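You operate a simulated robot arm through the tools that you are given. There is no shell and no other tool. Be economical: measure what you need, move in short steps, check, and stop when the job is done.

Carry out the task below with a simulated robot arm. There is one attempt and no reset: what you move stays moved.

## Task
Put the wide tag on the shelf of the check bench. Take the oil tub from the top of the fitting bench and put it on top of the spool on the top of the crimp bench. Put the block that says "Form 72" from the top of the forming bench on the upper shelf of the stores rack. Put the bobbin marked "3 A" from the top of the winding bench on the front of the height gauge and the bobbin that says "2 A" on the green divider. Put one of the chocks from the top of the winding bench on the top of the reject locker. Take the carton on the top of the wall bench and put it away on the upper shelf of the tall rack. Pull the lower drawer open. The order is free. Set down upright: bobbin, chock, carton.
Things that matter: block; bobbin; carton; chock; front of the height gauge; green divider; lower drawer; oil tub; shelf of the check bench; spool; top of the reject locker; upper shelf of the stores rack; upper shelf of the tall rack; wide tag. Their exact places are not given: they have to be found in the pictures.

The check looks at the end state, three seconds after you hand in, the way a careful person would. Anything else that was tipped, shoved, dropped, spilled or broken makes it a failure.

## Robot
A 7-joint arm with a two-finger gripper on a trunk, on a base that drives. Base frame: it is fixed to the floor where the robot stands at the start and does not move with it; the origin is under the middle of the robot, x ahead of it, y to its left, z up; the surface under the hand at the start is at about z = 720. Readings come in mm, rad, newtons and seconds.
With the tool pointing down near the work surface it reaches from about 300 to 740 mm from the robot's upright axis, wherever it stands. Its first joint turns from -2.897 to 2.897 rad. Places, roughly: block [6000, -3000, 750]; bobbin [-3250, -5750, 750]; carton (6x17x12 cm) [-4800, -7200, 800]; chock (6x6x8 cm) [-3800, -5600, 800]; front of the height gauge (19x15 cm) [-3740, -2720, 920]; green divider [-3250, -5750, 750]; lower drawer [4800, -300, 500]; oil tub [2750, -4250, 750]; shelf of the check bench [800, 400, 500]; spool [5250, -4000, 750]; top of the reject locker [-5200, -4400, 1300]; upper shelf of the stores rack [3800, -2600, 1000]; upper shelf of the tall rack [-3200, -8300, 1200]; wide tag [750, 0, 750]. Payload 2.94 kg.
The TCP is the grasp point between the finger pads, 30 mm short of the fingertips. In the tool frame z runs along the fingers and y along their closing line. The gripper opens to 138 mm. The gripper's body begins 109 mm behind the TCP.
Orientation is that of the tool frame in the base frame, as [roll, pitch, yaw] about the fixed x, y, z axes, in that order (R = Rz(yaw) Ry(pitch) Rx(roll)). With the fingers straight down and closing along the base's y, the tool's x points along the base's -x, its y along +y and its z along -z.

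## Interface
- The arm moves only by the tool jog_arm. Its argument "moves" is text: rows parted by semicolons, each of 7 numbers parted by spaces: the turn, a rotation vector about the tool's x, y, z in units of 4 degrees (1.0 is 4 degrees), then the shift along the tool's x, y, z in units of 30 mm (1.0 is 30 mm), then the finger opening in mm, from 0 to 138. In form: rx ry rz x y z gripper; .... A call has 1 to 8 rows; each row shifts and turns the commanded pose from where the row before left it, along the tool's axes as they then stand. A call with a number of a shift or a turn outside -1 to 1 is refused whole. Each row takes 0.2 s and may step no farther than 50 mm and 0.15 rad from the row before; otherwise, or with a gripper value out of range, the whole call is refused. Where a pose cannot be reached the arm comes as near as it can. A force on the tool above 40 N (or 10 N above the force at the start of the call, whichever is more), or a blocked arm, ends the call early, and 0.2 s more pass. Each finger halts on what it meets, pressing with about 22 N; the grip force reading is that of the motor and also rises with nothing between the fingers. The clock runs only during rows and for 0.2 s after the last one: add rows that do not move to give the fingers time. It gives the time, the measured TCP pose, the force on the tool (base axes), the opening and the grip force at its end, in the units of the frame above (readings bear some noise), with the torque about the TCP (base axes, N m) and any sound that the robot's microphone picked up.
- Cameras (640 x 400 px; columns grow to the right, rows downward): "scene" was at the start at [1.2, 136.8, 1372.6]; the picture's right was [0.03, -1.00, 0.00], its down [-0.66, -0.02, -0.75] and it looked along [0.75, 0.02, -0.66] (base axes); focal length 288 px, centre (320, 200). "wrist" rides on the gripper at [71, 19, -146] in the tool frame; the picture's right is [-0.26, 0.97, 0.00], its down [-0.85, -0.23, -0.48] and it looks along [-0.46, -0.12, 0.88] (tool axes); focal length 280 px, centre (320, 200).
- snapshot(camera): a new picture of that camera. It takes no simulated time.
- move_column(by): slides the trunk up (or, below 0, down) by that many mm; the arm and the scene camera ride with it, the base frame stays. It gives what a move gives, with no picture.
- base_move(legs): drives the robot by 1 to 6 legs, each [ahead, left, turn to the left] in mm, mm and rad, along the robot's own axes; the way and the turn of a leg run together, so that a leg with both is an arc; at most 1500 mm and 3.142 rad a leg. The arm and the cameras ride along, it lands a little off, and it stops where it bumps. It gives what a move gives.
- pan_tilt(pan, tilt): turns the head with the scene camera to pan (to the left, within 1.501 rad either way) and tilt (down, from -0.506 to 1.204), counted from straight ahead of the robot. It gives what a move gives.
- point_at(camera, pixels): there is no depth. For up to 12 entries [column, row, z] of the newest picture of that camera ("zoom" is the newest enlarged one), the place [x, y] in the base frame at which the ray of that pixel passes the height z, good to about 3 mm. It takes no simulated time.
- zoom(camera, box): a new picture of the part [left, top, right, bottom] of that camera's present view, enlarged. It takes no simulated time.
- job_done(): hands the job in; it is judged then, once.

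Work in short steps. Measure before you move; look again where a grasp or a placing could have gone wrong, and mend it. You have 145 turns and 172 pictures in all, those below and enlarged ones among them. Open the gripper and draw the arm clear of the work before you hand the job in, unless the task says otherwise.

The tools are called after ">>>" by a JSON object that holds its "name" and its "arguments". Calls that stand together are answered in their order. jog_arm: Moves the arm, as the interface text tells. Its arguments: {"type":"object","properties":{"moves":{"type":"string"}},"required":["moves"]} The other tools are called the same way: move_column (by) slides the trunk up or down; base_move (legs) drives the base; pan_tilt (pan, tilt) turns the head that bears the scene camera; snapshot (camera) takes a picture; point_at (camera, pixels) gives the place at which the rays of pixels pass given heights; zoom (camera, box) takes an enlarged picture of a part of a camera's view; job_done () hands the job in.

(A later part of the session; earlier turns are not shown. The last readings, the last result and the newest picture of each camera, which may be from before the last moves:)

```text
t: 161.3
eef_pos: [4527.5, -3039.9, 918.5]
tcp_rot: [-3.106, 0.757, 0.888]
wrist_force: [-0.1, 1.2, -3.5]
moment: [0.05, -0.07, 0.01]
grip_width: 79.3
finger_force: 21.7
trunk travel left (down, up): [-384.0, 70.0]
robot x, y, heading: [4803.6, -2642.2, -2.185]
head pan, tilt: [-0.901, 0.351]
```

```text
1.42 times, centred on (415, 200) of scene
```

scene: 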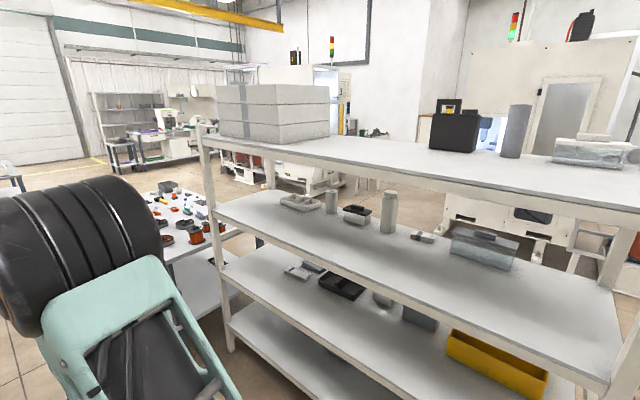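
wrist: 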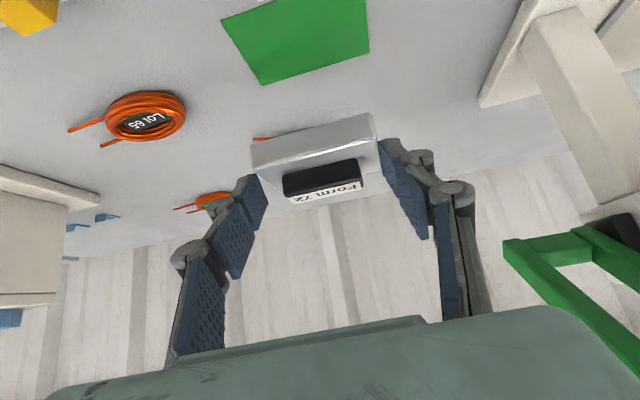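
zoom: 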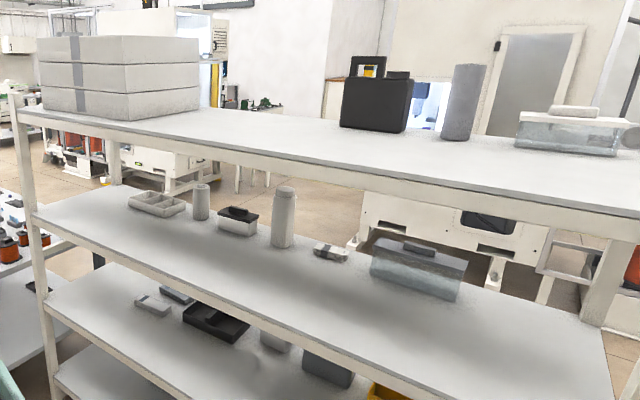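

Shelves come out at about 1340 (top), ~1000 and ~600; the "upper shelf" (~1000) is the middle one, with a free front half. I turn to face the rack, shift left 200, and raise.

>>> {"name": "base_move", "arguments": {"legs": [[0, 0, -1.55], [0, 200, 0]]}}

>>> {"name": "move_column", "arguments": {"by": 68}}

>>> {"name": "jog_arm", "arguments": {"moves": "0 -0.3 0 -0.6 0 -0.65 60; 0 -0.3 0 -0.6 0 -0.65 60; 0 -0.3 0 -0.6 0 -0.65 60; 0 -0.3 0 -0.6 0 -0.65 60"}}

>>> {"name": "snapshot", "arguments": {"camera": "wrist"}}

>>> {"name": "pan_tilt", "arguments": {"pan": 0.2, "tilt": 0.6}}

>>> {"name": "snapshot", "arguments": {"camera": "scene"}}

```text
t: 167.4
eef_pos: [4286.6, -2552.4, 918.2]
tcp_rot: [-3.107, 0.759, -0.651]
wrist_force: [0.1, 0.7, -2.8]
moment: [-0.03, -0.06, -0.02]
grip_width: 79.7
finger_force: 21.5
trunk travel left (down, up): [-384.0, 70.0]
robot x, y, heading: [4690.8, -2813.6, 2.56]
head pan, tilt: [-0.901, 0.351]
```

```text
t: 168.5
eef_pos: [4288.0, -2551.1, 985.9]
tcp_rot: [-3.105, 0.758, -0.65]
wrist_force: [0.0, 0.0, -1.8]
moment: [-0.03, -0.06, -0.02]
grip_width: 79.5
finger_force: 22.5
trunk travel left (down, up): [-452.0, 2.0]
robot x, y, heading: [4689.6, -2811.4, 2.563]
head pan, tilt: [-0.901, 0.351]
```

```text
t: 169.5
eef_pos: [4272.7, -2547.2, 1091.8]
tcp_rot: [-3.105, 0.84, -0.645]
wrist_force: [-0.5, -0.1, -3.0]
moment: [-0.03, -0.02, -0.02]
grip_width: 79.8
finger_force: 21.2
out of reach, approached as far as the arm can: row 1, 2, 3
trunk travel left (down, up): [-452.0, 2.0]
robot x, y, heading: [4691.5, -2810.3, 2.561]
head pan, tilt: [-0.901, 0.351]
```

```text
100 pictures are left
```

wrist: 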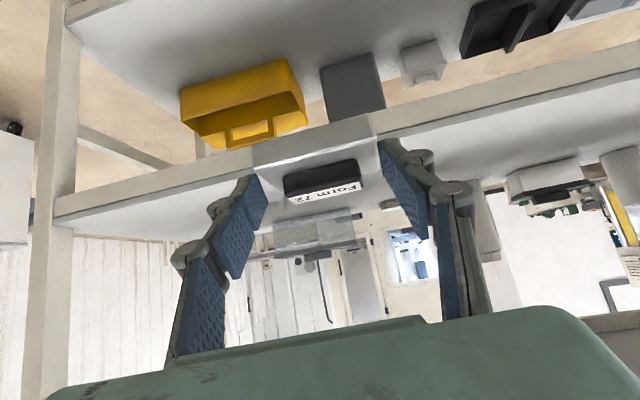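

```text
t: 170.8
eef_pos: [4271.2, -2547.2, 1090.9]
tcp_rot: [-3.104, 0.84, -0.644]
wrist_force: [0.0, 0.4, -2.6]
moment: [-0.07, -0.07, 0.01]
grip_width: 79.9
finger_force: 22.3
trunk travel left (down, up): [-452.0, 2.0]
robot x, y, heading: [4690.7, -2813.8, 2.558]
head pan, tilt: [0.201, 0.6]
```

```text
99 pictures are left
```

scene: 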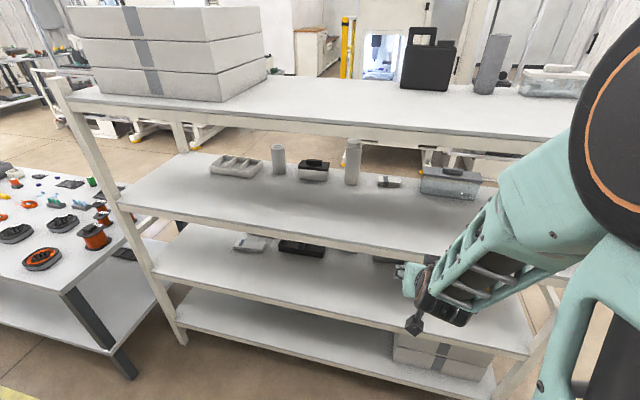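

I triangulate the shelf's front edge using both pictures.

>>> {"name": "point_at", "arguments": {"camera": "wrist", "pixels": [[150, 190, 900], [150, 190, 950], [150, 190, 1000], [560, 90, 900], [560, 90, 950], [560, 90, 1000]]}}

>>> {"name": "point_at", "arguments": {"camera": "scene", "pixels": [[300, 231, 900], [300, 231, 950], [300, 231, 1000], [200, 215, 900], [200, 215, 950], [200, 215, 1000]]}}

```text
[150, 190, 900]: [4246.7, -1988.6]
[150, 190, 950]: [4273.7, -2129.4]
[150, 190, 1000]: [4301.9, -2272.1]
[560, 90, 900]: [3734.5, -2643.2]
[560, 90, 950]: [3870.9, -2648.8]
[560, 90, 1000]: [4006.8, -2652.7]
```

```text
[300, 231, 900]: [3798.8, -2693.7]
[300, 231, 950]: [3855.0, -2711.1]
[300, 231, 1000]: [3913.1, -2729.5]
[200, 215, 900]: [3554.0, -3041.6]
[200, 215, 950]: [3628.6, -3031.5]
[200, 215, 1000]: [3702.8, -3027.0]
```

Shelf z≈955, its edge about 240 mm beyond the TCP. I lower 30 mm, drive in 290, and check.

>>> {"name": "jog_arm", "arguments": {"moves": "0 0 0 0.74 0 0.67 60"}}

>>> {"name": "base_move", "arguments": {"legs": [[290, 0, 0]]}}

>>> {"name": "snapshot", "arguments": {"camera": "wrist"}}

>>> {"name": "snapshot", "arguments": {"camera": "scene"}}

```text
t: 171.2
eef_pos: [4269.7, -2544.7, 1061.0]
tcp_rot: [-3.104, 0.837, -0.645]
wrist_force: [0.2, -1.0, -2.5]
moment: [-0.06, -0.07, -0.01]
grip_width: 79.7
finger_force: 21.8
out of reach, approached as far as the arm can: row 1
trunk travel left (down, up): [-452.0, 2.0]
robot x, y, heading: [4688.5, -2809.1, 2.56]
head pan, tilt: [0.201, 0.6]
```

```text
t: 173.2
eef_pos: [4026.2, -2386.5, 1061.2]
tcp_rot: [-3.103, 0.839, -0.647]
wrist_force: [0.0, 0.1, -2.8]
moment: [-0.08, -0.06, 0.0]
grip_width: 79.7
finger_force: 22.2
trunk travel left (down, up): [-452.0, 2.0]
robot x, y, heading: [4450.5, -2652.9, 2.559]
head pan, tilt: [0.201, 0.6]
```

```text
98 pictures are left
```

wrist: 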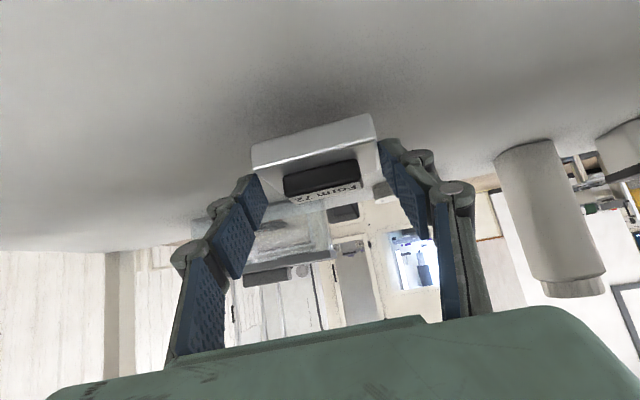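

```text
97 pictures are left
```

scene: 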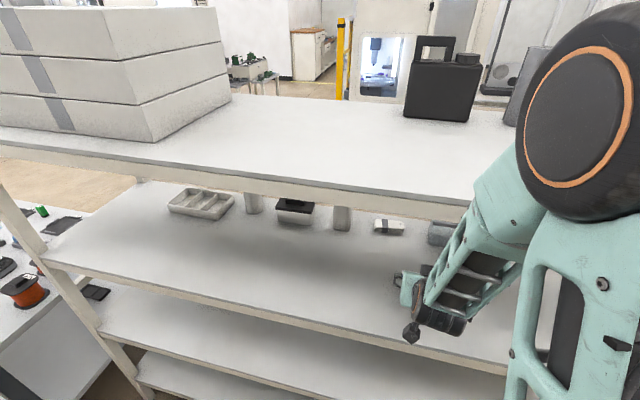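

The block is over the shelf's front zone. I lower 45 mm by trunk, then in small steps to contact.

>>> {"name": "move_column", "arguments": {"by": -45}}

>>> {"name": "jog_arm", "arguments": {"moves": "0 0.3 0 0.12 0 0.11 60; 0 0.3 0 0.12 0 0.11 60; 0 0.3 0 0.12 0 0.11 60; 0 0.3 0 0.12 0 0.11 60"}}

>>> {"name": "snapshot", "arguments": {"camera": "wrist"}}

```text
t: 173.9
eef_pos: [4022.5, -2384.4, 1026.7]
tcp_rot: [-3.108, 0.86, -0.651]
wrist_force: [4.7, -3.0, 10.9]
moment: [-0.53, 0.3, 0.22]
grip_width: 79.9
finger_force: 21.8
trunk travel left (down, up): [-412.0, 42.0]
robot x, y, heading: [4449.9, -2649.1, 2.556]
head pan, tilt: [0.201, 0.6]
stopped: the force on the tool passed its limit at 96 N (the readings are from after the stop); the commanded pose is now the measured one
```

```text
t: 174.5
eef_pos: [4019.9, -2382.2, 1027.6]
tcp_rot: [-3.113, 0.848, -0.655]
wrist_force: [5.9, -2.3, 19.2]
moment: [-0.7, 0.56, 0.27]
grip_width: 79.9
finger_force: 21.9
trunk travel left (down, up): [-412.0, 42.0]
robot x, y, heading: [4450.5, -2649.8, 2.555]
head pan, tilt: [0.201, 0.6]
stopped in row 2: the force on the tool passed its limit at 45 N (the readings are from after the stop); the commanded pose is now the measured one
```

```text
96 pictures are left
```

wrist: 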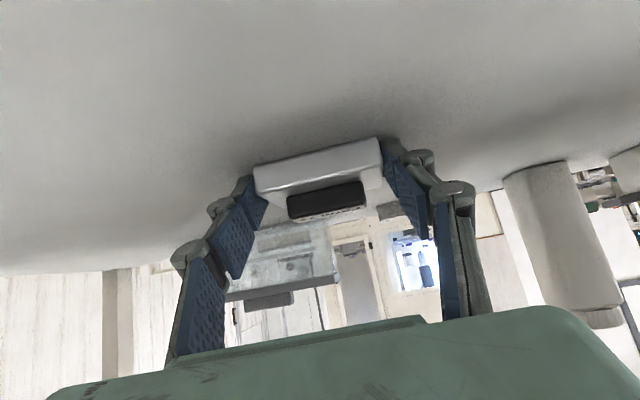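

Contact: the shelf is at about z 984 and the block sits on it. I open and look.

>>> {"name": "jog_arm", "arguments": {"moves": "0 0 0 0 0 0 84; 0 0 0 0 0 0 90; 0 0 0 0 0 0 100; 0 0 0 0 0 0 105; 0 0 0 0 0 0 105"}}

>>> {"name": "move_column", "arguments": {"by": 40}}

>>> {"name": "snapshot", "arguments": {"camera": "wrist"}}

```text
t: 175.7
eef_pos: [4019.9, -2383.2, 1024.8]
tcp_rot: [-3.109, 0.836, -0.651]
wrist_force: [1.1, -1.1, 1.7]
moment: [-0.04, 0.05, 0.06]
grip_width: 106.9
finger_force: 0.2
trunk travel left (down, up): [-412.0, 42.0]
robot x, y, heading: [4447.5, -2652.5, 2.558]
head pan, tilt: [0.201, 0.6]
```

```text
t: 176.5
eef_pos: [4019.8, -2383.2, 1064.1]
tcp_rot: [-3.11, 0.838, -0.653]
wrist_force: [0.2, -0.4, 0.1]
moment: [-0.02, 0.02, -0.01]
grip_width: 104.9
finger_force: 0.1
trunk travel left (down, up): [-452.0, 2.0]
robot x, y, heading: [4448.7, -2655.9, 2.563]
head pan, tilt: [0.201, 0.6]
```

```text
95 pictures are left
```

wrist: 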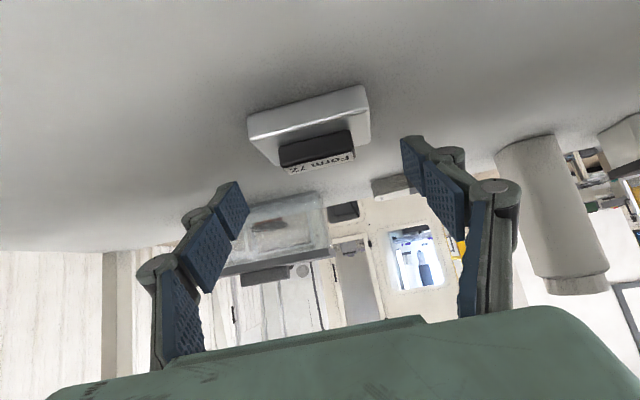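

The block is safely placed. I back out 350 mm and look left along the aisle toward the fitting bench.

>>> {"name": "base_move", "arguments": {"legs": [[-360, 0, 0]]}}

>>> {"name": "pan_tilt", "arguments": {"pan": 1.0, "tilt": 0.4}}

>>> {"name": "snapshot", "arguments": {"camera": "scene"}}

```text
t: 178.8
eef_pos: [4319.4, -2578.5, 1065.1]
tcp_rot: [-3.111, 0.84, -0.657]
wrist_force: [-0.3, -0.9, -1.3]
moment: [-0.04, -0.03, 0.02]
grip_width: 105.1
finger_force: 0.0
trunk travel left (down, up): [-452.0, 2.0]
robot x, y, heading: [4746.1, -2848.2, 2.554]
head pan, tilt: [0.201, 0.6]
```

```text
t: 179.9
eef_pos: [4320.3, -2578.3, 1063.3]
tcp_rot: [-3.114, 0.837, -0.655]
wrist_force: [-0.1, -0.7, -0.1]
moment: [0.02, -0.01, -0.03]
grip_width: 104.9
finger_force: 0.1
trunk travel left (down, up): [-452.0, 2.0]
robot x, y, heading: [4746.6, -2849.2, 2.555]
head pan, tilt: [1.0, 0.4]
```

```text
94 pictures are left
```

scene: 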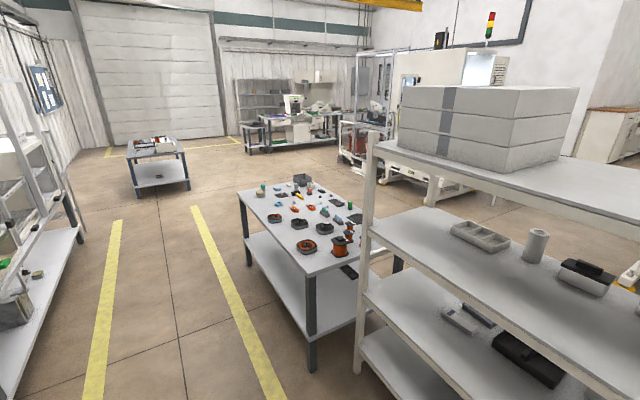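

I zoom on the bench to find the oil tub.

>>> {"name": "zoom", "arguments": {"camera": "scene", "box": [230, 165, 390, 275]}}

>>> {"name": "zoom", "arguments": {"camera": "scene", "box": [110, 120, 210, 200]}}

>>> {"name": "point_at", "arguments": {"camera": "scene", "pixels": [[313, 278, 720], [242, 195, 720], [310, 215, 720], [157, 155, 720], [312, 370, 0], [249, 265, 0]]}}

```text
3.64 times, centred on (310, 220) of scene
```

zoom: 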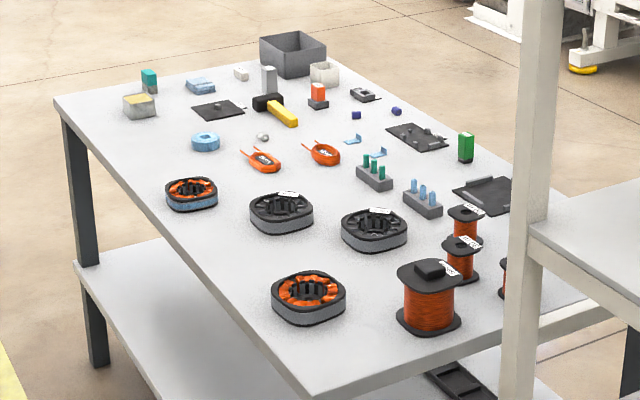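

```text
5.00 times, centred on (160, 160) of scene
```

zoom: 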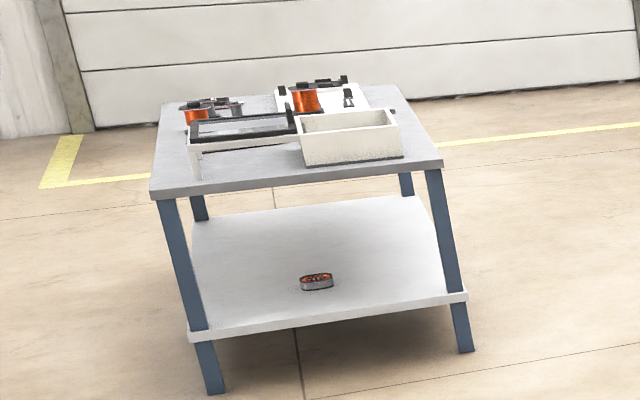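

```text
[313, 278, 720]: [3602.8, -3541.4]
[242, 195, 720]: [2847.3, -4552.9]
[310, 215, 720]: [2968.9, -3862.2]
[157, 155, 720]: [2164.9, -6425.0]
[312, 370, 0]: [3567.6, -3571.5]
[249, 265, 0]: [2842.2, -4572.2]
```

The translucent tub with yellowish content at (260,194), near the bench's far corner, should be the oil tub. I square up and slide along the aisle toward it.

>>> {"name": "base_move", "arguments": {"legs": [[0, 0, -0.055], [0, 1150, 0], [0, 1150, 0]]}}

>>> {"name": "move_column", "arguments": {"by": -150}}

>>> {"name": "pan_tilt", "arguments": {"pan": 0.1, "tilt": 0.7}}

>>> {"name": "snapshot", "arguments": {"camera": "scene"}}

>>> {"name": "snapshot", "arguments": {"camera": "wrist"}}

```text
t: 200.7
eef_pos: [2960.8, -4393.5, 1064.2]
tcp_rot: [-3.11, 0.837, -0.712]
wrist_force: [-0.3, -0.1, -0.2]
moment: [0.01, 0.02, 0.0]
grip_width: 105.1
finger_force: 0.1
trunk travel left (down, up): [-452.0, 2.0]
robot x, y, heading: [3371.3, -4687.0, 2.496]
head pan, tilt: [1.0, 0.4]
```

```text
t: 202.4
eef_pos: [2959.7, -4393.9, 914.1]
tcp_rot: [-3.113, 0.837, -0.711]
wrist_force: [0.0, 0.3, 0.2]
moment: [0.03, 0.01, 0.0]
grip_width: 105.2
finger_force: 0.1
trunk travel left (down, up): [-302.0, 152.0]
robot x, y, heading: [3369.2, -4689.3, 2.499]
head pan, tilt: [1.0, 0.4]
```

```text
t: 203.6
eef_pos: [2959.6, -4394.1, 913.5]
tcp_rot: [-3.112, 0.837, -0.713]
wrist_force: [-0.1, 0.1, -0.2]
moment: [0.0, -0.04, 0.01]
grip_width: 105.0
finger_force: 0.2
trunk travel left (down, up): [-302.0, 152.0]
robot x, y, heading: [3372.1, -4686.7, 2.5]
head pan, tilt: [0.099, 0.7]
```

```text
91 pictures are left
```

scene: 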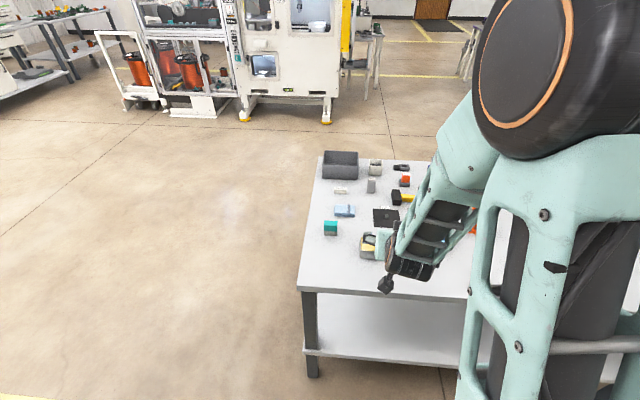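

```text
90 pictures are left
```

wrist: 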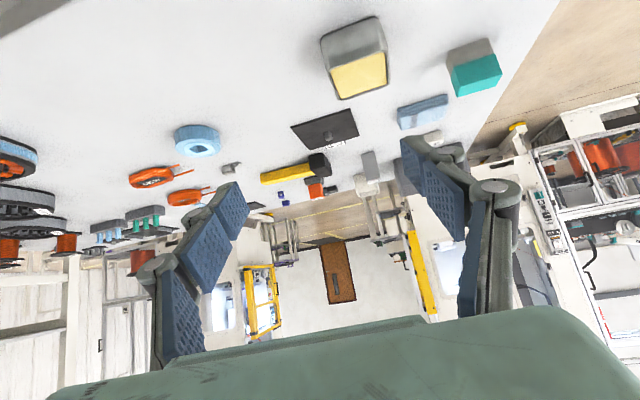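

The tub holds yellow oil, so it must stay level. I turn the tool to straight down, then view the tub.

>>> {"name": "jog_arm", "arguments": {"moves": "0 1 0 0 0 0 105; 0 1 0 0 0 0 105; 0 1 0 0 0 0 105; 0 1 0 0 0 0 105; 0 1 0 0 0 0 105; 0 1 0 0 0 0 105; 0 1 0 0 0 0 105; 0 1 0 0 0 0 105"}}

>>> {"name": "jog_arm", "arguments": {"moves": "0 1 0 0 0 0 105; 0 1 0 0 0 0 105; 0 1 0 0 0 0 105; 0 1 0 0 0 0 105; 0.4 0 0 0 0 0 105"}}

>>> {"name": "snapshot", "arguments": {"camera": "wrist"}}

>>> {"name": "zoom", "arguments": {"camera": "scene", "box": [310, 200, 430, 300]}}

```text
t: 205.4
eef_pos: [2959.3, -4393.7, 913.9]
tcp_rot: [-3.12, 0.28, -0.73]
wrist_force: [-0.4, 0.3, 0.3]
moment: [0.01, 0.01, -0.03]
grip_width: 105.2
finger_force: 0.0
trunk travel left (down, up): [-302.0, 152.0]
robot x, y, heading: [3371.1, -4687.6, 2.499]
head pan, tilt: [0.099, 0.7]
```

```text
t: 206.6
eef_pos: [2959.6, -4393.5, 913.2]
tcp_rot: [-3.093, 0.0, -0.736]
wrist_force: [1.0, 0.3, 0.7]
moment: [-0.01, 0.02, 0.0]
grip_width: 105.1
finger_force: 0.1
trunk travel left (down, up): [-302.0, 152.0]
robot x, y, heading: [3371.2, -4684.6, 2.501]
head pan, tilt: [0.099, 0.7]
```

```text
89 pictures are left
```

wrist: 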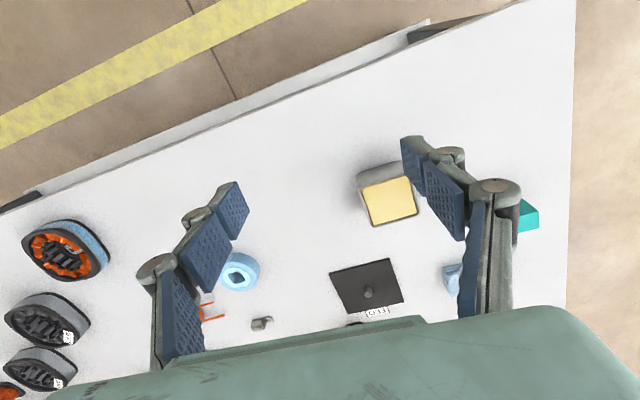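

```text
4.00 times, centred on (370, 250) of scene
```

zoom: 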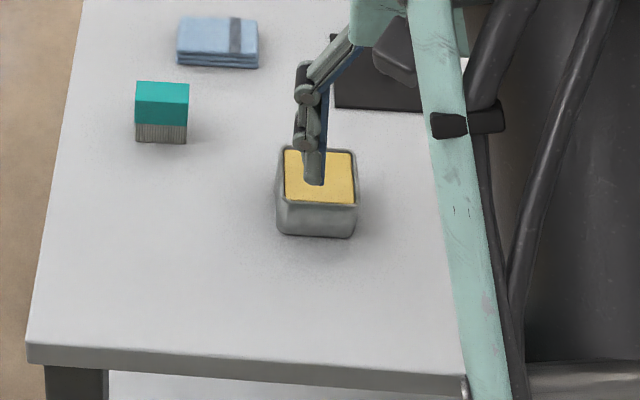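

I measure the tub: its bottom front corners and rim in the scene zoom, the rim in the wrist view.

>>> {"name": "point_at", "arguments": {"camera": "zoom", "pixels": [[282, 232, 720], [355, 237, 720], [277, 203, 760], [357, 206, 760], [283, 150, 760], [355, 152, 760], [283, 150, 750], [355, 206, 750]]}}

>>> {"name": "point_at", "arguments": {"camera": "wrist", "pixels": [[360, 186, 760], [404, 172, 760], [419, 213, 760], [373, 227, 760], [360, 186, 750], [419, 213, 750]]}}

>>> {"name": "zoom", "arguments": {"camera": "wrist", "box": [340, 150, 440, 240]}}

```text
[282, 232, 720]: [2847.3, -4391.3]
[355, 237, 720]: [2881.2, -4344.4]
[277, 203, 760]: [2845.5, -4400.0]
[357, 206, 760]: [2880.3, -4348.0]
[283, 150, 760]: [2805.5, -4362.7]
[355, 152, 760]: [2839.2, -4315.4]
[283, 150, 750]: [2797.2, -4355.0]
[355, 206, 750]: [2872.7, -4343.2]
```

```text
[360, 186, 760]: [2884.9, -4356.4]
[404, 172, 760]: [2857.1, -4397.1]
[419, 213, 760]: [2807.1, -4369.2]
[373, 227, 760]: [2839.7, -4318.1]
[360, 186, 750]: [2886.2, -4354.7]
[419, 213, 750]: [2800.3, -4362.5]
```

```text
4.44 times, centred on (390, 195) of wrist
```

zoom: 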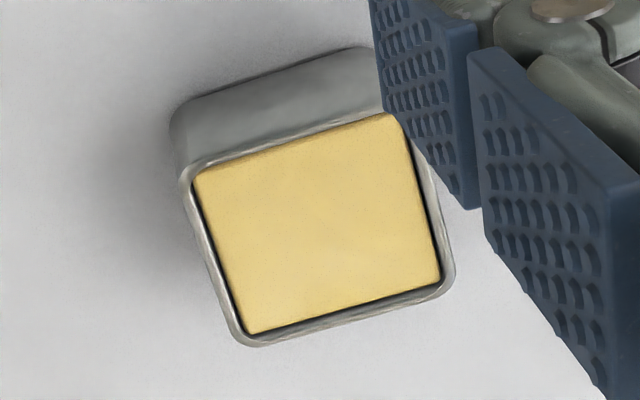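

Tub: rim z≈760, centre (2844,-4358), ~60 mm square, side direction ≈0.98 rad. I move the tool over it, fix the roll, and turn it by +0.14 rad.

>>> {"name": "jog_arm", "arguments": {"moves": "-0.18 0 -0.5 -0.93 0.44 0 105; -0.18 0 -0.5 -0.93 0.41 0 105; -0.17 0 -0.5 -0.93 0.38 0 105; -0.17 0 -0.5 -0.93 0.35 0 105"}}

>>> {"name": "move_column", "arguments": {"by": -70}}

>>> {"name": "snapshot", "arguments": {"camera": "wrist"}}

```text
t: 207.6
eef_pos: [2842.5, -4359.9, 912.8]
tcp_rot: [3.139, -0.002, -0.595]
wrist_force: [0.4, 0.4, 0.5]
moment: [-0.03, 0.01, -0.02]
grip_width: 105.0
finger_force: 0.0
trunk travel left (down, up): [-302.0, 152.0]
robot x, y, heading: [3372.9, -4690.8, 2.496]
head pan, tilt: [0.099, 0.7]
```

```text
t: 208.7
eef_pos: [2843.4, -4360.7, 842.8]
tcp_rot: [-3.141, -0.003, -0.595]
wrist_force: [-1.5, -0.2, 0.3]
moment: [0.02, 0.01, -0.01]
grip_width: 104.9
finger_force: 0.0
trunk travel left (down, up): [-232.0, 222.0]
robot x, y, heading: [3367.0, -4689.2, 2.496]
head pan, tilt: [0.099, 0.7]
```

```text
86 pictures are left
```

wrist: 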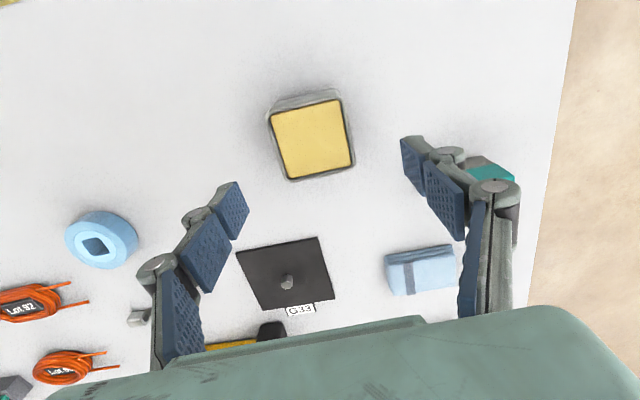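

Aligned and centred. I lower 67 mm and close on the tub.

>>> {"name": "move_column", "arguments": {"by": -66}}

>>> {"name": "jog_arm", "arguments": {"moves": "0 0 0 0 0 0 85; 0 0 0 0 0 0 70; 0 0 0 0 0 0 50; 0 0 0 0 0 0 45; 0 0 0 0 0 0 45"}}

>>> {"name": "snapshot", "arguments": {"camera": "wrist"}}

```text
t: 209.7
eef_pos: [2842.8, -4360.4, 775.1]
tcp_rot: [3.141, -0.002, -0.596]
wrist_force: [1.5, 0.4, 0.3]
moment: [-0.03, -0.02, 0.0]
grip_width: 104.9
finger_force: 0.1
trunk travel left (down, up): [-166.0, 288.0]
robot x, y, heading: [3372.6, -4689.9, 2.5]
head pan, tilt: [0.099, 0.7]
```

```text
t: 210.9
eef_pos: [2843.6, -4360.8, 776.4]
tcp_rot: [3.14, -0.001, -0.595]
wrist_force: [1.0, 0.9, 2.0]
moment: [0.09, -0.09, 0.01]
grip_width: 59.5
finger_force: 22.2
trunk travel left (down, up): [-166.0, 288.0]
robot x, y, heading: [3369.4, -4690.2, 2.5]
head pan, tilt: [0.099, 0.7]
```

```text
85 pictures are left
```

wrist: 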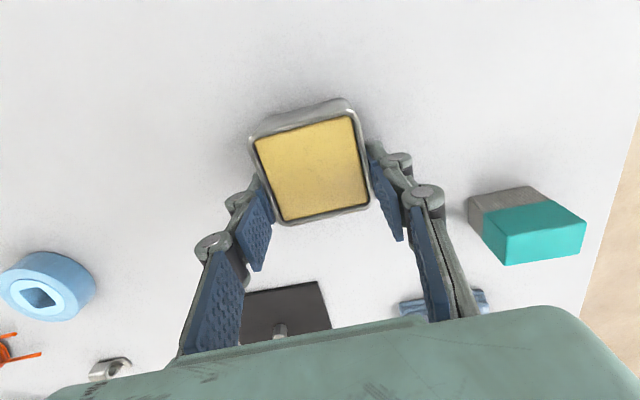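

Gripped (59.5 mm). I lift gently 150 mm, back off, turn around to face the crimp bench, and slide along.

>>> {"name": "move_column", "arguments": {"by": 150}}

>>> {"name": "snapshot", "arguments": {"camera": "wrist"}}

>>> {"name": "base_move", "arguments": {"legs": [[-60, 0, 0], [0, 0, 1.57], [0, 0, 1.572], [0, 800, 0], [0, 800, 0]]}}

>>> {"name": "pan_tilt", "arguments": {"pan": 0.1, "tilt": 0.5}}

>>> {"name": "snapshot", "arguments": {"camera": "scene"}}

```text
t: 212.7
eef_pos: [2842.5, -4361.3, 925.1]
tcp_rot: [3.14, -0.004, -0.596]
wrist_force: [-0.4, 0.4, -2.0]
moment: [0.02, -0.01, 0.0]
grip_width: 59.4
finger_force: 21.5
trunk travel left (down, up): [-316.0, 138.0]
robot x, y, heading: [3372.7, -4689.9, 2.501]
head pan, tilt: [0.099, 0.7]
```

```text
84 pictures are left
```

wrist: 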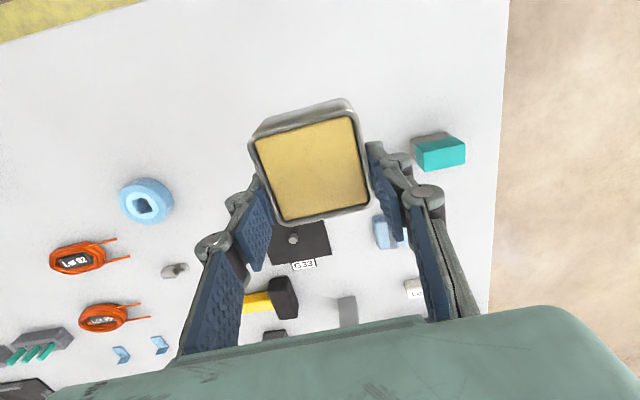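

```text
t: 235.4
eef_pos: [4912.1, -3761.0, 925.8]
tcp_rot: [3.141, -0.002, 2.543]
wrist_force: [0.0, -0.6, -2.7]
moment: [0.01, -0.01, 0.01]
grip_width: 59.4
finger_force: 22.1
trunk travel left (down, up): [-316.0, 138.0]
robot x, y, heading: [4384.6, -3429.5, -0.647]
head pan, tilt: [0.099, 0.7]
```

```text
t: 236.2
eef_pos: [4911.5, -3761.4, 925.7]
tcp_rot: [3.14, -0.004, 2.543]
wrist_force: [0.5, 0.7, -2.1]
moment: [0.01, -0.01, 0.01]
grip_width: 59.4
finger_force: 21.4
trunk travel left (down, up): [-316.0, 138.0]
robot x, y, heading: [4385.1, -3431.7, -0.648]
head pan, tilt: [0.099, 0.499]
```

```text
83 pictures are left
```

scene: 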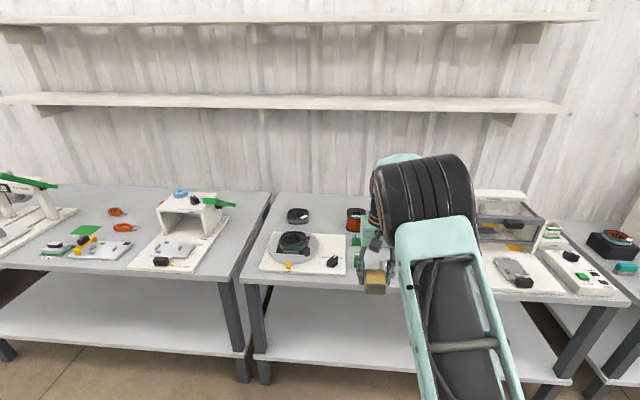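

The crimp bench is ahead; a copper spool shows at (355,217). I zoom.

>>> {"name": "zoom", "arguments": {"camera": "scene", "box": [250, 190, 410, 300]}}

>>> {"name": "pan_tilt", "arguments": {"pan": -0.2, "tilt": 0.5}}

>>> {"name": "snapshot", "arguments": {"camera": "wrist"}}

```text
3.64 times, centred on (330, 245) of scene
```

zoom: 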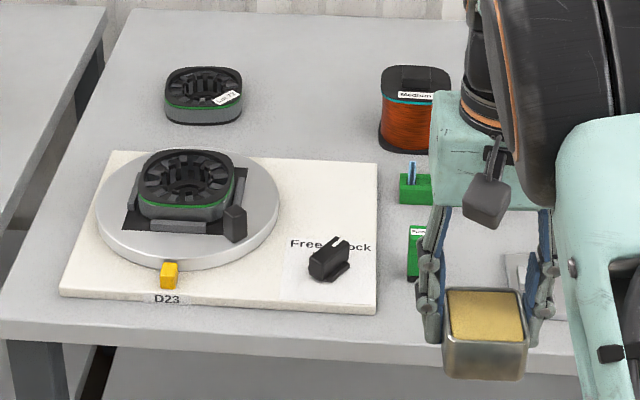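

```text
t: 237.0
eef_pos: [4913.2, -3760.9, 925.4]
tcp_rot: [3.141, -0.004, 2.543]
wrist_force: [-0.6, 0.2, -2.5]
moment: [-0.01, 0.01, 0.04]
grip_width: 59.5
finger_force: 22.0
trunk travel left (down, up): [-316.0, 138.0]
robot x, y, heading: [4382.8, -3433.9, -0.642]
head pan, tilt: [-0.201, 0.499]
```

```text
81 pictures are left
```

wrist: 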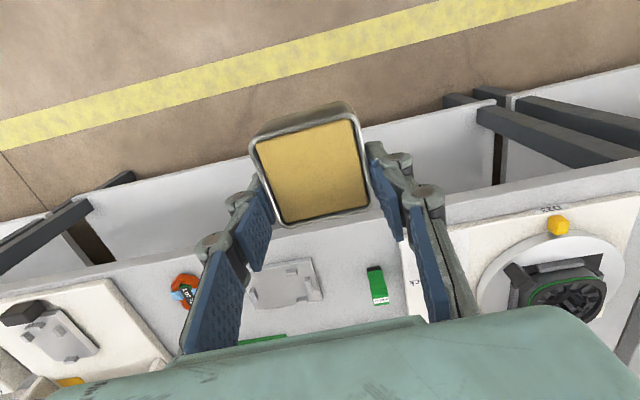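

The spool ("Medium") is about 1050 ahead and 96 left of the robot. I advance 270 and shift 40 left with the tub held high, then look closely.

>>> {"name": "base_move", "arguments": {"legs": [[270, 40, 0]]}}

>>> {"name": "pan_tilt", "arguments": {"pan": 0.05, "tilt": 0.75}}

>>> {"name": "snapshot", "arguments": {"camera": "scene"}}

>>> {"name": "snapshot", "arguments": {"camera": "wrist"}}

```text
t: 238.9
eef_pos: [5153.7, -3893.6, 924.9]
tcp_rot: [3.141, -0.003, 2.543]
wrist_force: [-0.2, 0.0, -2.1]
moment: [-0.04, 0.0, -0.02]
grip_width: 59.4
finger_force: 22.2
trunk travel left (down, up): [-316.0, 138.0]
robot x, y, heading: [4627.5, -3562.8, -0.643]
head pan, tilt: [-0.201, 0.499]
```

```text
t: 239.7
eef_pos: [5154.0, -3893.2, 925.6]
tcp_rot: [3.141, -0.002, 2.544]
wrist_force: [0.2, 0.1, -1.7]
moment: [-0.02, -0.05, 0.01]
grip_width: 59.5
finger_force: 21.7
trunk travel left (down, up): [-316.0, 138.0]
robot x, y, heading: [4625.0, -3565.2, -0.646]
head pan, tilt: [0.051, 0.75]
```

```text
80 pictures are left
```

scene: 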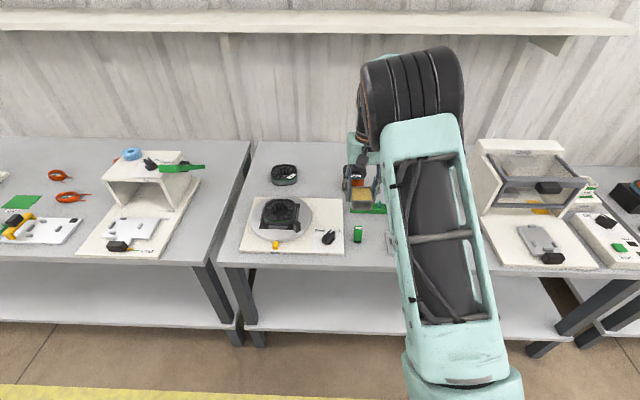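

```text
79 pictures are left
```

wrist: 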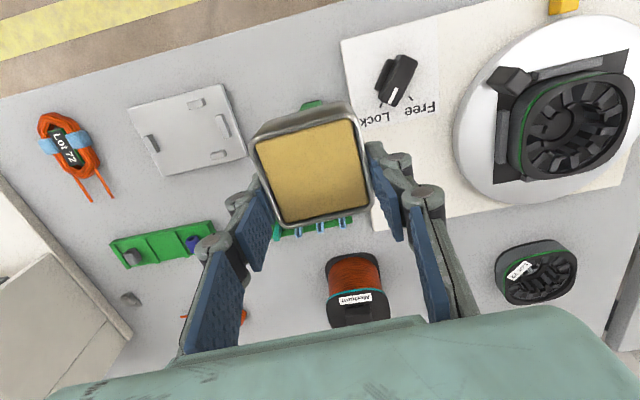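

The spool is seen in the wrist view at (357,290). I zoom for measurement.

>>> {"name": "zoom", "arguments": {"camera": "wrist", "box": [290, 230, 430, 330]}}

>>> {"name": "point_at", "arguments": {"camera": "wrist", "pixels": [[328, 258, 725], [378, 256, 725], [333, 302, 800], [388, 292, 800], [333, 302, 790], [388, 292, 790], [335, 326, 800], [391, 317, 800]]}}

>>> {"name": "zoom", "arguments": {"camera": "scene", "box": [320, 140, 420, 230]}}

```text
4.00 times, centred on (360, 280) of wrist
```

zoom: 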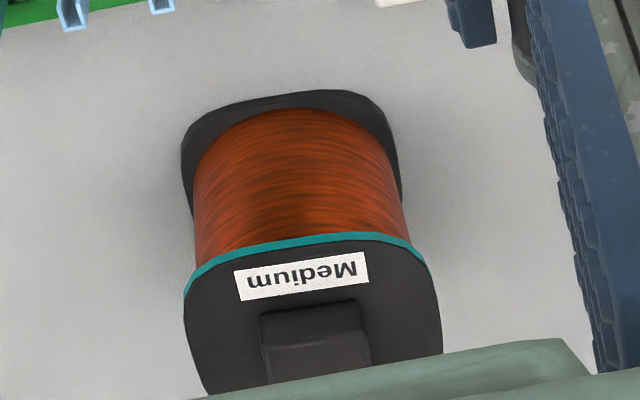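

```text
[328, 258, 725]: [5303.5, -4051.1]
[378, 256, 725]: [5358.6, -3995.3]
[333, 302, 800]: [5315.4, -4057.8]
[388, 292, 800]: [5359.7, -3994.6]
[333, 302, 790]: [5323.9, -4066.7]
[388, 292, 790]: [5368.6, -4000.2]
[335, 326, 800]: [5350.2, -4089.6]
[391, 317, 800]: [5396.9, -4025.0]
```

```text
4.44 times, centred on (370, 185) of scene
```

zoom: 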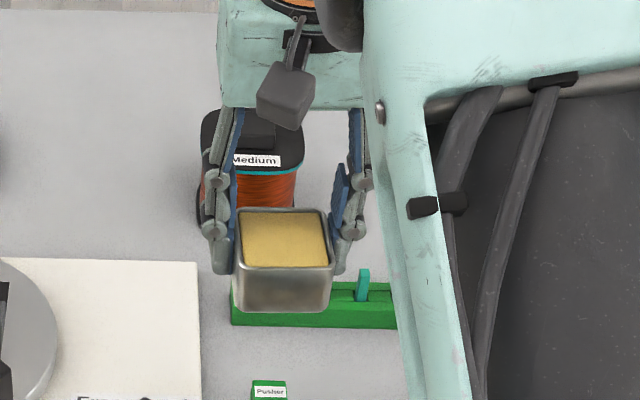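

The spool has a raised square lug on top, so I need its exact centre. I back off 110 mm so the whole top comes into the wrist view.

>>> {"name": "base_move", "arguments": {"legs": [[-110, 0, 0]]}}

>>> {"name": "zoom", "arguments": {"camera": "wrist", "box": [290, 215, 430, 315]}}

>>> {"name": "point_at", "arguments": {"camera": "zoom", "pixels": [[320, 200, 800], [320, 200, 780]]}}

```text
t: 240.9
eef_pos: [5066.1, -3828.2, 926.9]
tcp_rot: [3.141, -0.002, 2.544]
wrist_force: [0.0, 0.8, -1.5]
moment: [-0.01, -0.05, 0.01]
grip_width: 59.3
finger_force: 22.0
trunk travel left (down, up): [-316.0, 138.0]
robot x, y, heading: [4540.3, -3500.5, -0.646]
head pan, tilt: [0.051, 0.75]
```

```text
4.00 times, centred on (360, 265) of wrist
```

zoom: 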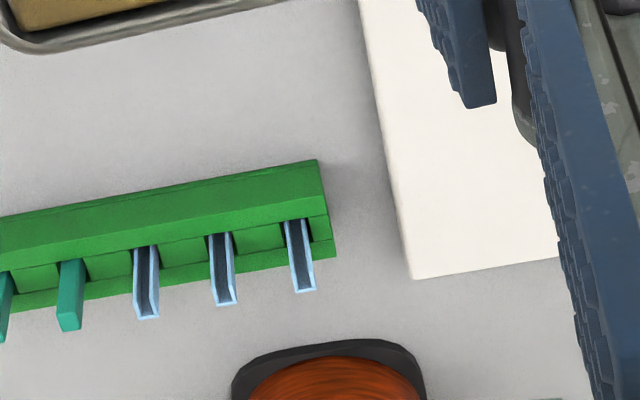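

```text
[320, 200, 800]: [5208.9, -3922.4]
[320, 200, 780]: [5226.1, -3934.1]
```

Backing moved it out of view; I need to go forward instead: 155 mm ahead.

>>> {"name": "base_move", "arguments": {"legs": [[158, 0, 0]]}}

>>> {"name": "zoom", "arguments": {"camera": "wrist", "box": [290, 215, 430, 315]}}

>>> {"name": "point_at", "arguments": {"camera": "zoom", "pixels": [[320, 200, 800], [320, 200, 780], [320, 300, 800]]}}

```text
t: 242.3
eef_pos: [5193.7, -3923.0, 926.3]
tcp_rot: [3.141, -0.004, 2.543]
wrist_force: [-0.1, 0.0, -1.6]
moment: [0.0, 0.03, 0.02]
grip_width: 59.6
finger_force: 21.6
trunk travel left (down, up): [-316.0, 138.0]
robot x, y, heading: [4668.6, -3591.4, -0.645]
head pan, tilt: [0.051, 0.75]
```

```text
4.00 times, centred on (360, 265) of wrist
```

zoom: 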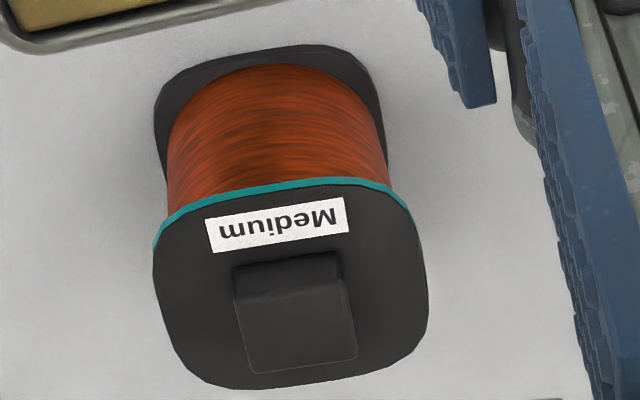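

```text
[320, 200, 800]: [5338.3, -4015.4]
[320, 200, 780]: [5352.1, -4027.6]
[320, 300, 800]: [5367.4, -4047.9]
```

I measure the lug and flange corners here; comparing with the earlier view gives the height.

>>> {"name": "point_at", "arguments": {"camera": "zoom", "pixels": [[233, 272, 800], [233, 272, 820], [340, 252, 800], [238, 298, 800], [340, 280, 800], [250, 372, 800], [357, 355, 800], [155, 250, 800], [410, 220, 800], [205, 378, 800], [420, 345, 800], [160, 150, 725]]}}

```text
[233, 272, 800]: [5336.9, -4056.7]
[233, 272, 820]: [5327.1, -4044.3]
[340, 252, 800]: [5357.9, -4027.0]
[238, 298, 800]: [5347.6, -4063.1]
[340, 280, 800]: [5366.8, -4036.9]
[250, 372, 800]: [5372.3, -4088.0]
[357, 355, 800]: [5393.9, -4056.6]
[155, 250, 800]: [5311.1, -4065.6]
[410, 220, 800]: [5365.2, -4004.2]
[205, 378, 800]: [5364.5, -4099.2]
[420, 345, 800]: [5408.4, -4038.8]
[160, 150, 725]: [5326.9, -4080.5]
```

I check which height makes the top flange's near edge fall over the bottom flange's near edge.

>>> {"name": "point_at", "arguments": {"camera": "zoom", "pixels": [[262, 47, 726], [283, 183, 780], [283, 183, 790], [283, 183, 800], [310, 388, 780], [310, 388, 790], [310, 388, 800], [156, 130, 726], [387, 130, 726], [153, 262, 785], [428, 270, 785], [290, 262, 795]]}}

```text
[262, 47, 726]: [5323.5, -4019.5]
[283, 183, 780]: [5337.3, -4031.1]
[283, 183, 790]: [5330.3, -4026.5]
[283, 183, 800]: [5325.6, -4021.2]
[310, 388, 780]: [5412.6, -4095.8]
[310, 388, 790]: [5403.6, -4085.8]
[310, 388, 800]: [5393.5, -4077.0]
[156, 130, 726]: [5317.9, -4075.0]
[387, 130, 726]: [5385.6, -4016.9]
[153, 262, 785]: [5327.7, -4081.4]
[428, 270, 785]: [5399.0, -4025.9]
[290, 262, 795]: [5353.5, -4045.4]
```

The spool's lug centre is (5359,-4048), top z≈819; I must go 207 forward. I move the base 33 closer and extend the arm, keeping the tub level, watching how far it reaches.

>>> {"name": "base_move", "arguments": {"legs": [[33, 0, 0]]}}

>>> {"name": "jog_arm", "arguments": {"moves": "0 0 0 -0.9 0 0 45; 0 0 0 -0.9 0 0 45; 0 0 0 -0.9 0 0 45; 0 0 0 -0.9 0 0 45"}}

```text
t: 243.1
eef_pos: [5219.7, -3944.0, 925.7]
tcp_rot: [3.141, -0.004, 2.541]
wrist_force: [0.3, 0.9, -2.7]
moment: [-0.02, 0.0, 0.02]
grip_width: 59.7
finger_force: 22.2
trunk travel left (down, up): [-316.0, 138.0]
robot x, y, heading: [4690.1, -3614.9, -0.648]
head pan, tilt: [0.051, 0.75]
```

```text
t: 244.1
eef_pos: [5308.1, -4006.5, 924.2]
tcp_rot: [3.14, -0.006, 2.543]
wrist_force: [-0.2, 0.0, -1.4]
moment: [-0.01, -0.01, -0.05]
grip_width: 59.6
finger_force: 21.7
trunk travel left (down, up): [-316.0, 138.0]
robot x, y, heading: [4695.2, -3613.2, -0.645]
head pan, tilt: [0.051, 0.75]
```

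Still reaching (radius 728). I continue 65 mm more in smaller steps.

>>> {"name": "jog_arm", "arguments": {"moves": "0 0 0 -0.7 -0.06 0 45; 0 0 0 -0.7 -0.06 0 45; 0 0 0 -0.7 -0.06 0 45"}}

>>> {"name": "snapshot", "arguments": {"camera": "wrist"}}

>>> {"name": "zoom", "arguments": {"camera": "scene", "box": [280, 60, 440, 220]}}

```text
t: 244.9
eef_pos: [5314.8, -4007.7, 926.0]
tcp_rot: [-3.14, -0.004, 2.543]
wrist_force: [-0.8, 0.0, -2.4]
moment: [-0.02, -0.01, 0.0]
grip_width: 59.5
finger_force: 21.8
out of reach, approached as far as the arm can: row 1, 2, 3
trunk travel left (down, up): [-316.0, 138.0]
robot x, y, heading: [4694.2, -3615.6, -0.649]
head pan, tilt: [0.051, 0.75]
```

```text
74 pictures are left
```

wrist: 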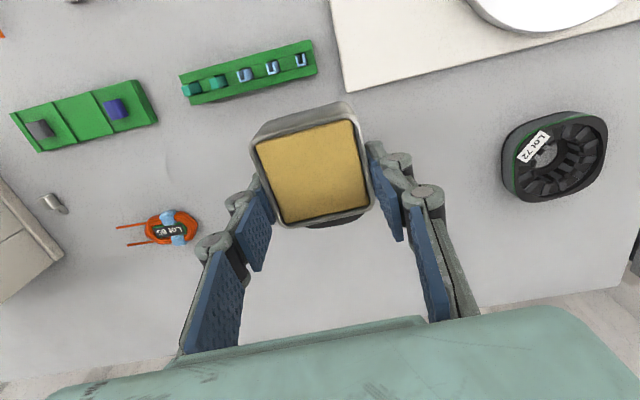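

```text
2.50 times, centred on (360, 140) of scene
```

zoom: 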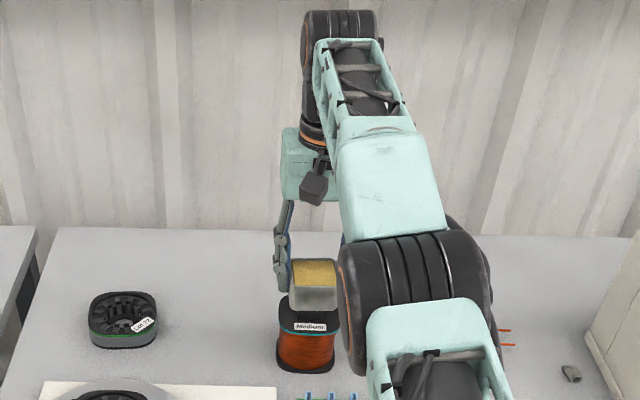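

The arm is 59 mm short with the tool vertical. My earlier floor view shows the base front ends ≤290 mm ahead at floor and less higher up, so I can move 35 mm closer; the rest I gain with a slight 5° tool tilt.

>>> {"name": "base_move", "arguments": {"legs": [[35, 0, 0]]}}

>>> {"name": "jog_arm", "arguments": {"moves": "0 -0.45 0 -0.2 -0.1 0 45; 0 -0.45 0 -0.3 -0.05 0 45; 0 -0.3 0 -0.3 0 0 45"}}

```text
t: 245.8
eef_pos: [5342.5, -4029.2, 924.3]
tcp_rot: [3.141, -0.004, 2.542]
wrist_force: [0.7, 0.5, -2.1]
moment: [-0.02, -0.03, 0.02]
grip_width: 59.4
finger_force: 22.7
trunk travel left (down, up): [-316.0, 138.0]
robot x, y, heading: [4718.9, -3634.7, -0.642]
head pan, tilt: [0.051, 0.75]
```

```text
t: 246.6
eef_pos: [5359.0, -4045.5, 924.7]
tcp_rot: [3.139, 0.081, 2.543]
wrist_force: [0.0, -0.5, -2.8]
moment: [-0.03, 0.01, 0.01]
grip_width: 59.4
finger_force: 22.4
trunk travel left (down, up): [-316.0, 138.0]
robot x, y, heading: [4724.2, -3637.4, -0.648]
head pan, tilt: [0.051, 0.75]
```

TCP is over the lug (5359,-4045) with 4.9° tilt. I verify the alignment from both cameras.

>>> {"name": "snapshot", "arguments": {"camera": "wrist"}}

>>> {"name": "zoom", "arguments": {"camera": "scene", "box": [300, 120, 400, 220]}}

```text
72 pictures are left
```

wrist: 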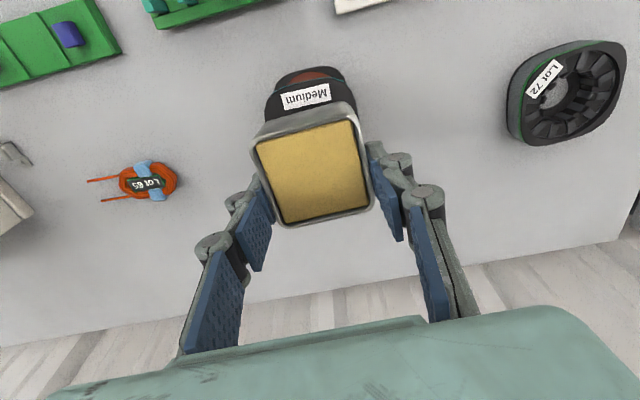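

```text
4.00 times, centred on (350, 170) of scene
```

zoom: 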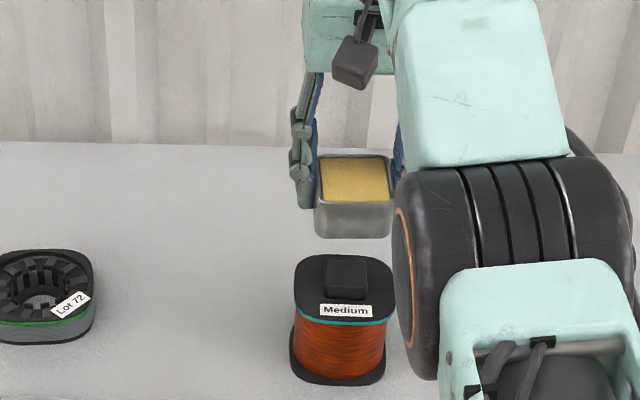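

Lateral alignment checks out. One numeric check of the spool's near edge from this pose.

>>> {"name": "point_at", "arguments": {"camera": "wrist", "pixels": [[304, 82, 800], [306, 68, 726]]}}

>>> {"name": "move_column", "arguments": {"by": -35}}

>>> {"name": "zoom", "arguments": {"camera": "scene", "box": [300, 120, 400, 220]}}

```text
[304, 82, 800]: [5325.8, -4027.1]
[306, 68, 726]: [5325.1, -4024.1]
```

```text
t: 247.4
eef_pos: [5358.7, -4045.2, 889.1]
tcp_rot: [-3.141, 0.082, 2.544]
wrist_force: [0.7, -0.5, -1.9]
moment: [0.0, -0.04, 0.03]
grip_width: 59.4
finger_force: 22.5
trunk travel left (down, up): [-281.0, 173.0]
robot x, y, heading: [4720.2, -3637.2, -0.648]
head pan, tilt: [0.051, 0.75]
```

```text
4.00 times, centred on (350, 170) of scene
```

zoom: 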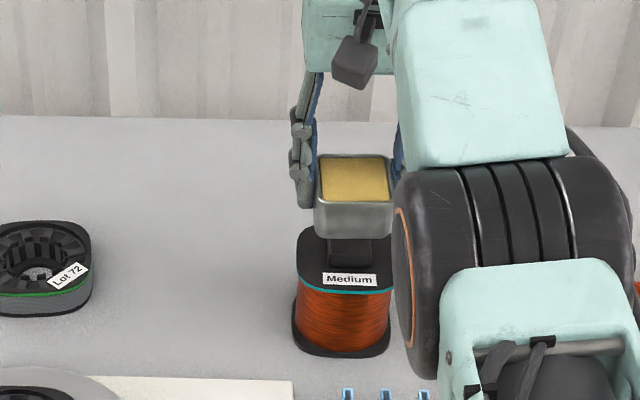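

The tub hangs just above the lug, well centred. I lower in 4 mm steps.

>>> {"name": "jog_arm", "arguments": {"moves": "0 0 0 0.01 0 0.13 45; 0 0 0 0.01 0 0.13 45; 0 0 0 0.01 0 0.13 45"}}

>>> {"name": "jog_arm", "arguments": {"moves": "0 0 0 0 0 0.07 45; 0 0 0 0 0 0.07 45"}}

>>> {"name": "zoom", "arguments": {"camera": "scene", "box": [300, 120, 400, 220]}}

```text
t: 248.2
eef_pos: [5359.7, -4045.5, 878.9]
tcp_rot: [-3.141, 0.08, 2.543]
wrist_force: [-0.1, 0.0, -1.9]
moment: [0.02, 0.0, 0.01]
grip_width: 59.2
finger_force: 21.9
trunk travel left (down, up): [-281.0, 173.0]
robot x, y, heading: [4721.9, -3634.2, -0.649]
head pan, tilt: [0.051, 0.75]
```

```text
t: 248.8
eef_pos: [5360.4, -4045.9, 874.6]
tcp_rot: [-3.141, 0.081, 2.541]
wrist_force: [0.0, -0.6, -1.6]
moment: [0.0, -0.02, 0.0]
grip_width: 59.3
finger_force: 22.0
trunk travel left (down, up): [-281.0, 173.0]
robot x, y, heading: [4723.5, -3636.1, -0.642]
head pan, tilt: [0.051, 0.75]
```

```text
4.00 times, centred on (350, 170) of scene
```

zoom: 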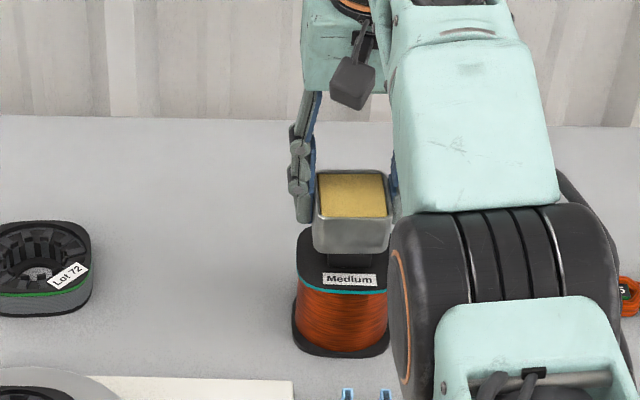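

No contact yet; the remaining gap looks small. I go down in 2 mm steps.

>>> {"name": "jog_arm", "arguments": {"moves": "0 0 0 0 0 0.07 45; 0 0 0 0 0 0.07 45; 0 0 0 0 0 0.07 45"}}

>>> {"name": "jog_arm", "arguments": {"moves": "0 0 0 0 0 0.06 45; 0 0 0 0 0 0.06 45"}}

```text
t: 249.6
eef_pos: [5360.7, -4046.1, 868.2]
tcp_rot: [3.139, 0.081, 2.543]
wrist_force: [0.0, -1.0, -2.8]
moment: [0.01, 0.0, -0.05]
grip_width: 59.3
finger_force: 21.4
trunk travel left (down, up): [-281.0, 173.0]
robot x, y, heading: [4720.8, -3635.0, -0.648]
head pan, tilt: [0.051, 0.75]
```

```text
t: 250.2
eef_pos: [5360.5, -4045.1, 863.6]
tcp_rot: [-3.141, 0.079, 2.544]
wrist_force: [-0.2, -0.1, -2.8]
moment: [-0.01, -0.02, 0.03]
grip_width: 59.3
finger_force: 21.9
trunk travel left (down, up): [-281.0, 173.0]
robot x, y, heading: [4717.9, -3635.3, -0.646]
head pan, tilt: [0.051, 0.75]
```

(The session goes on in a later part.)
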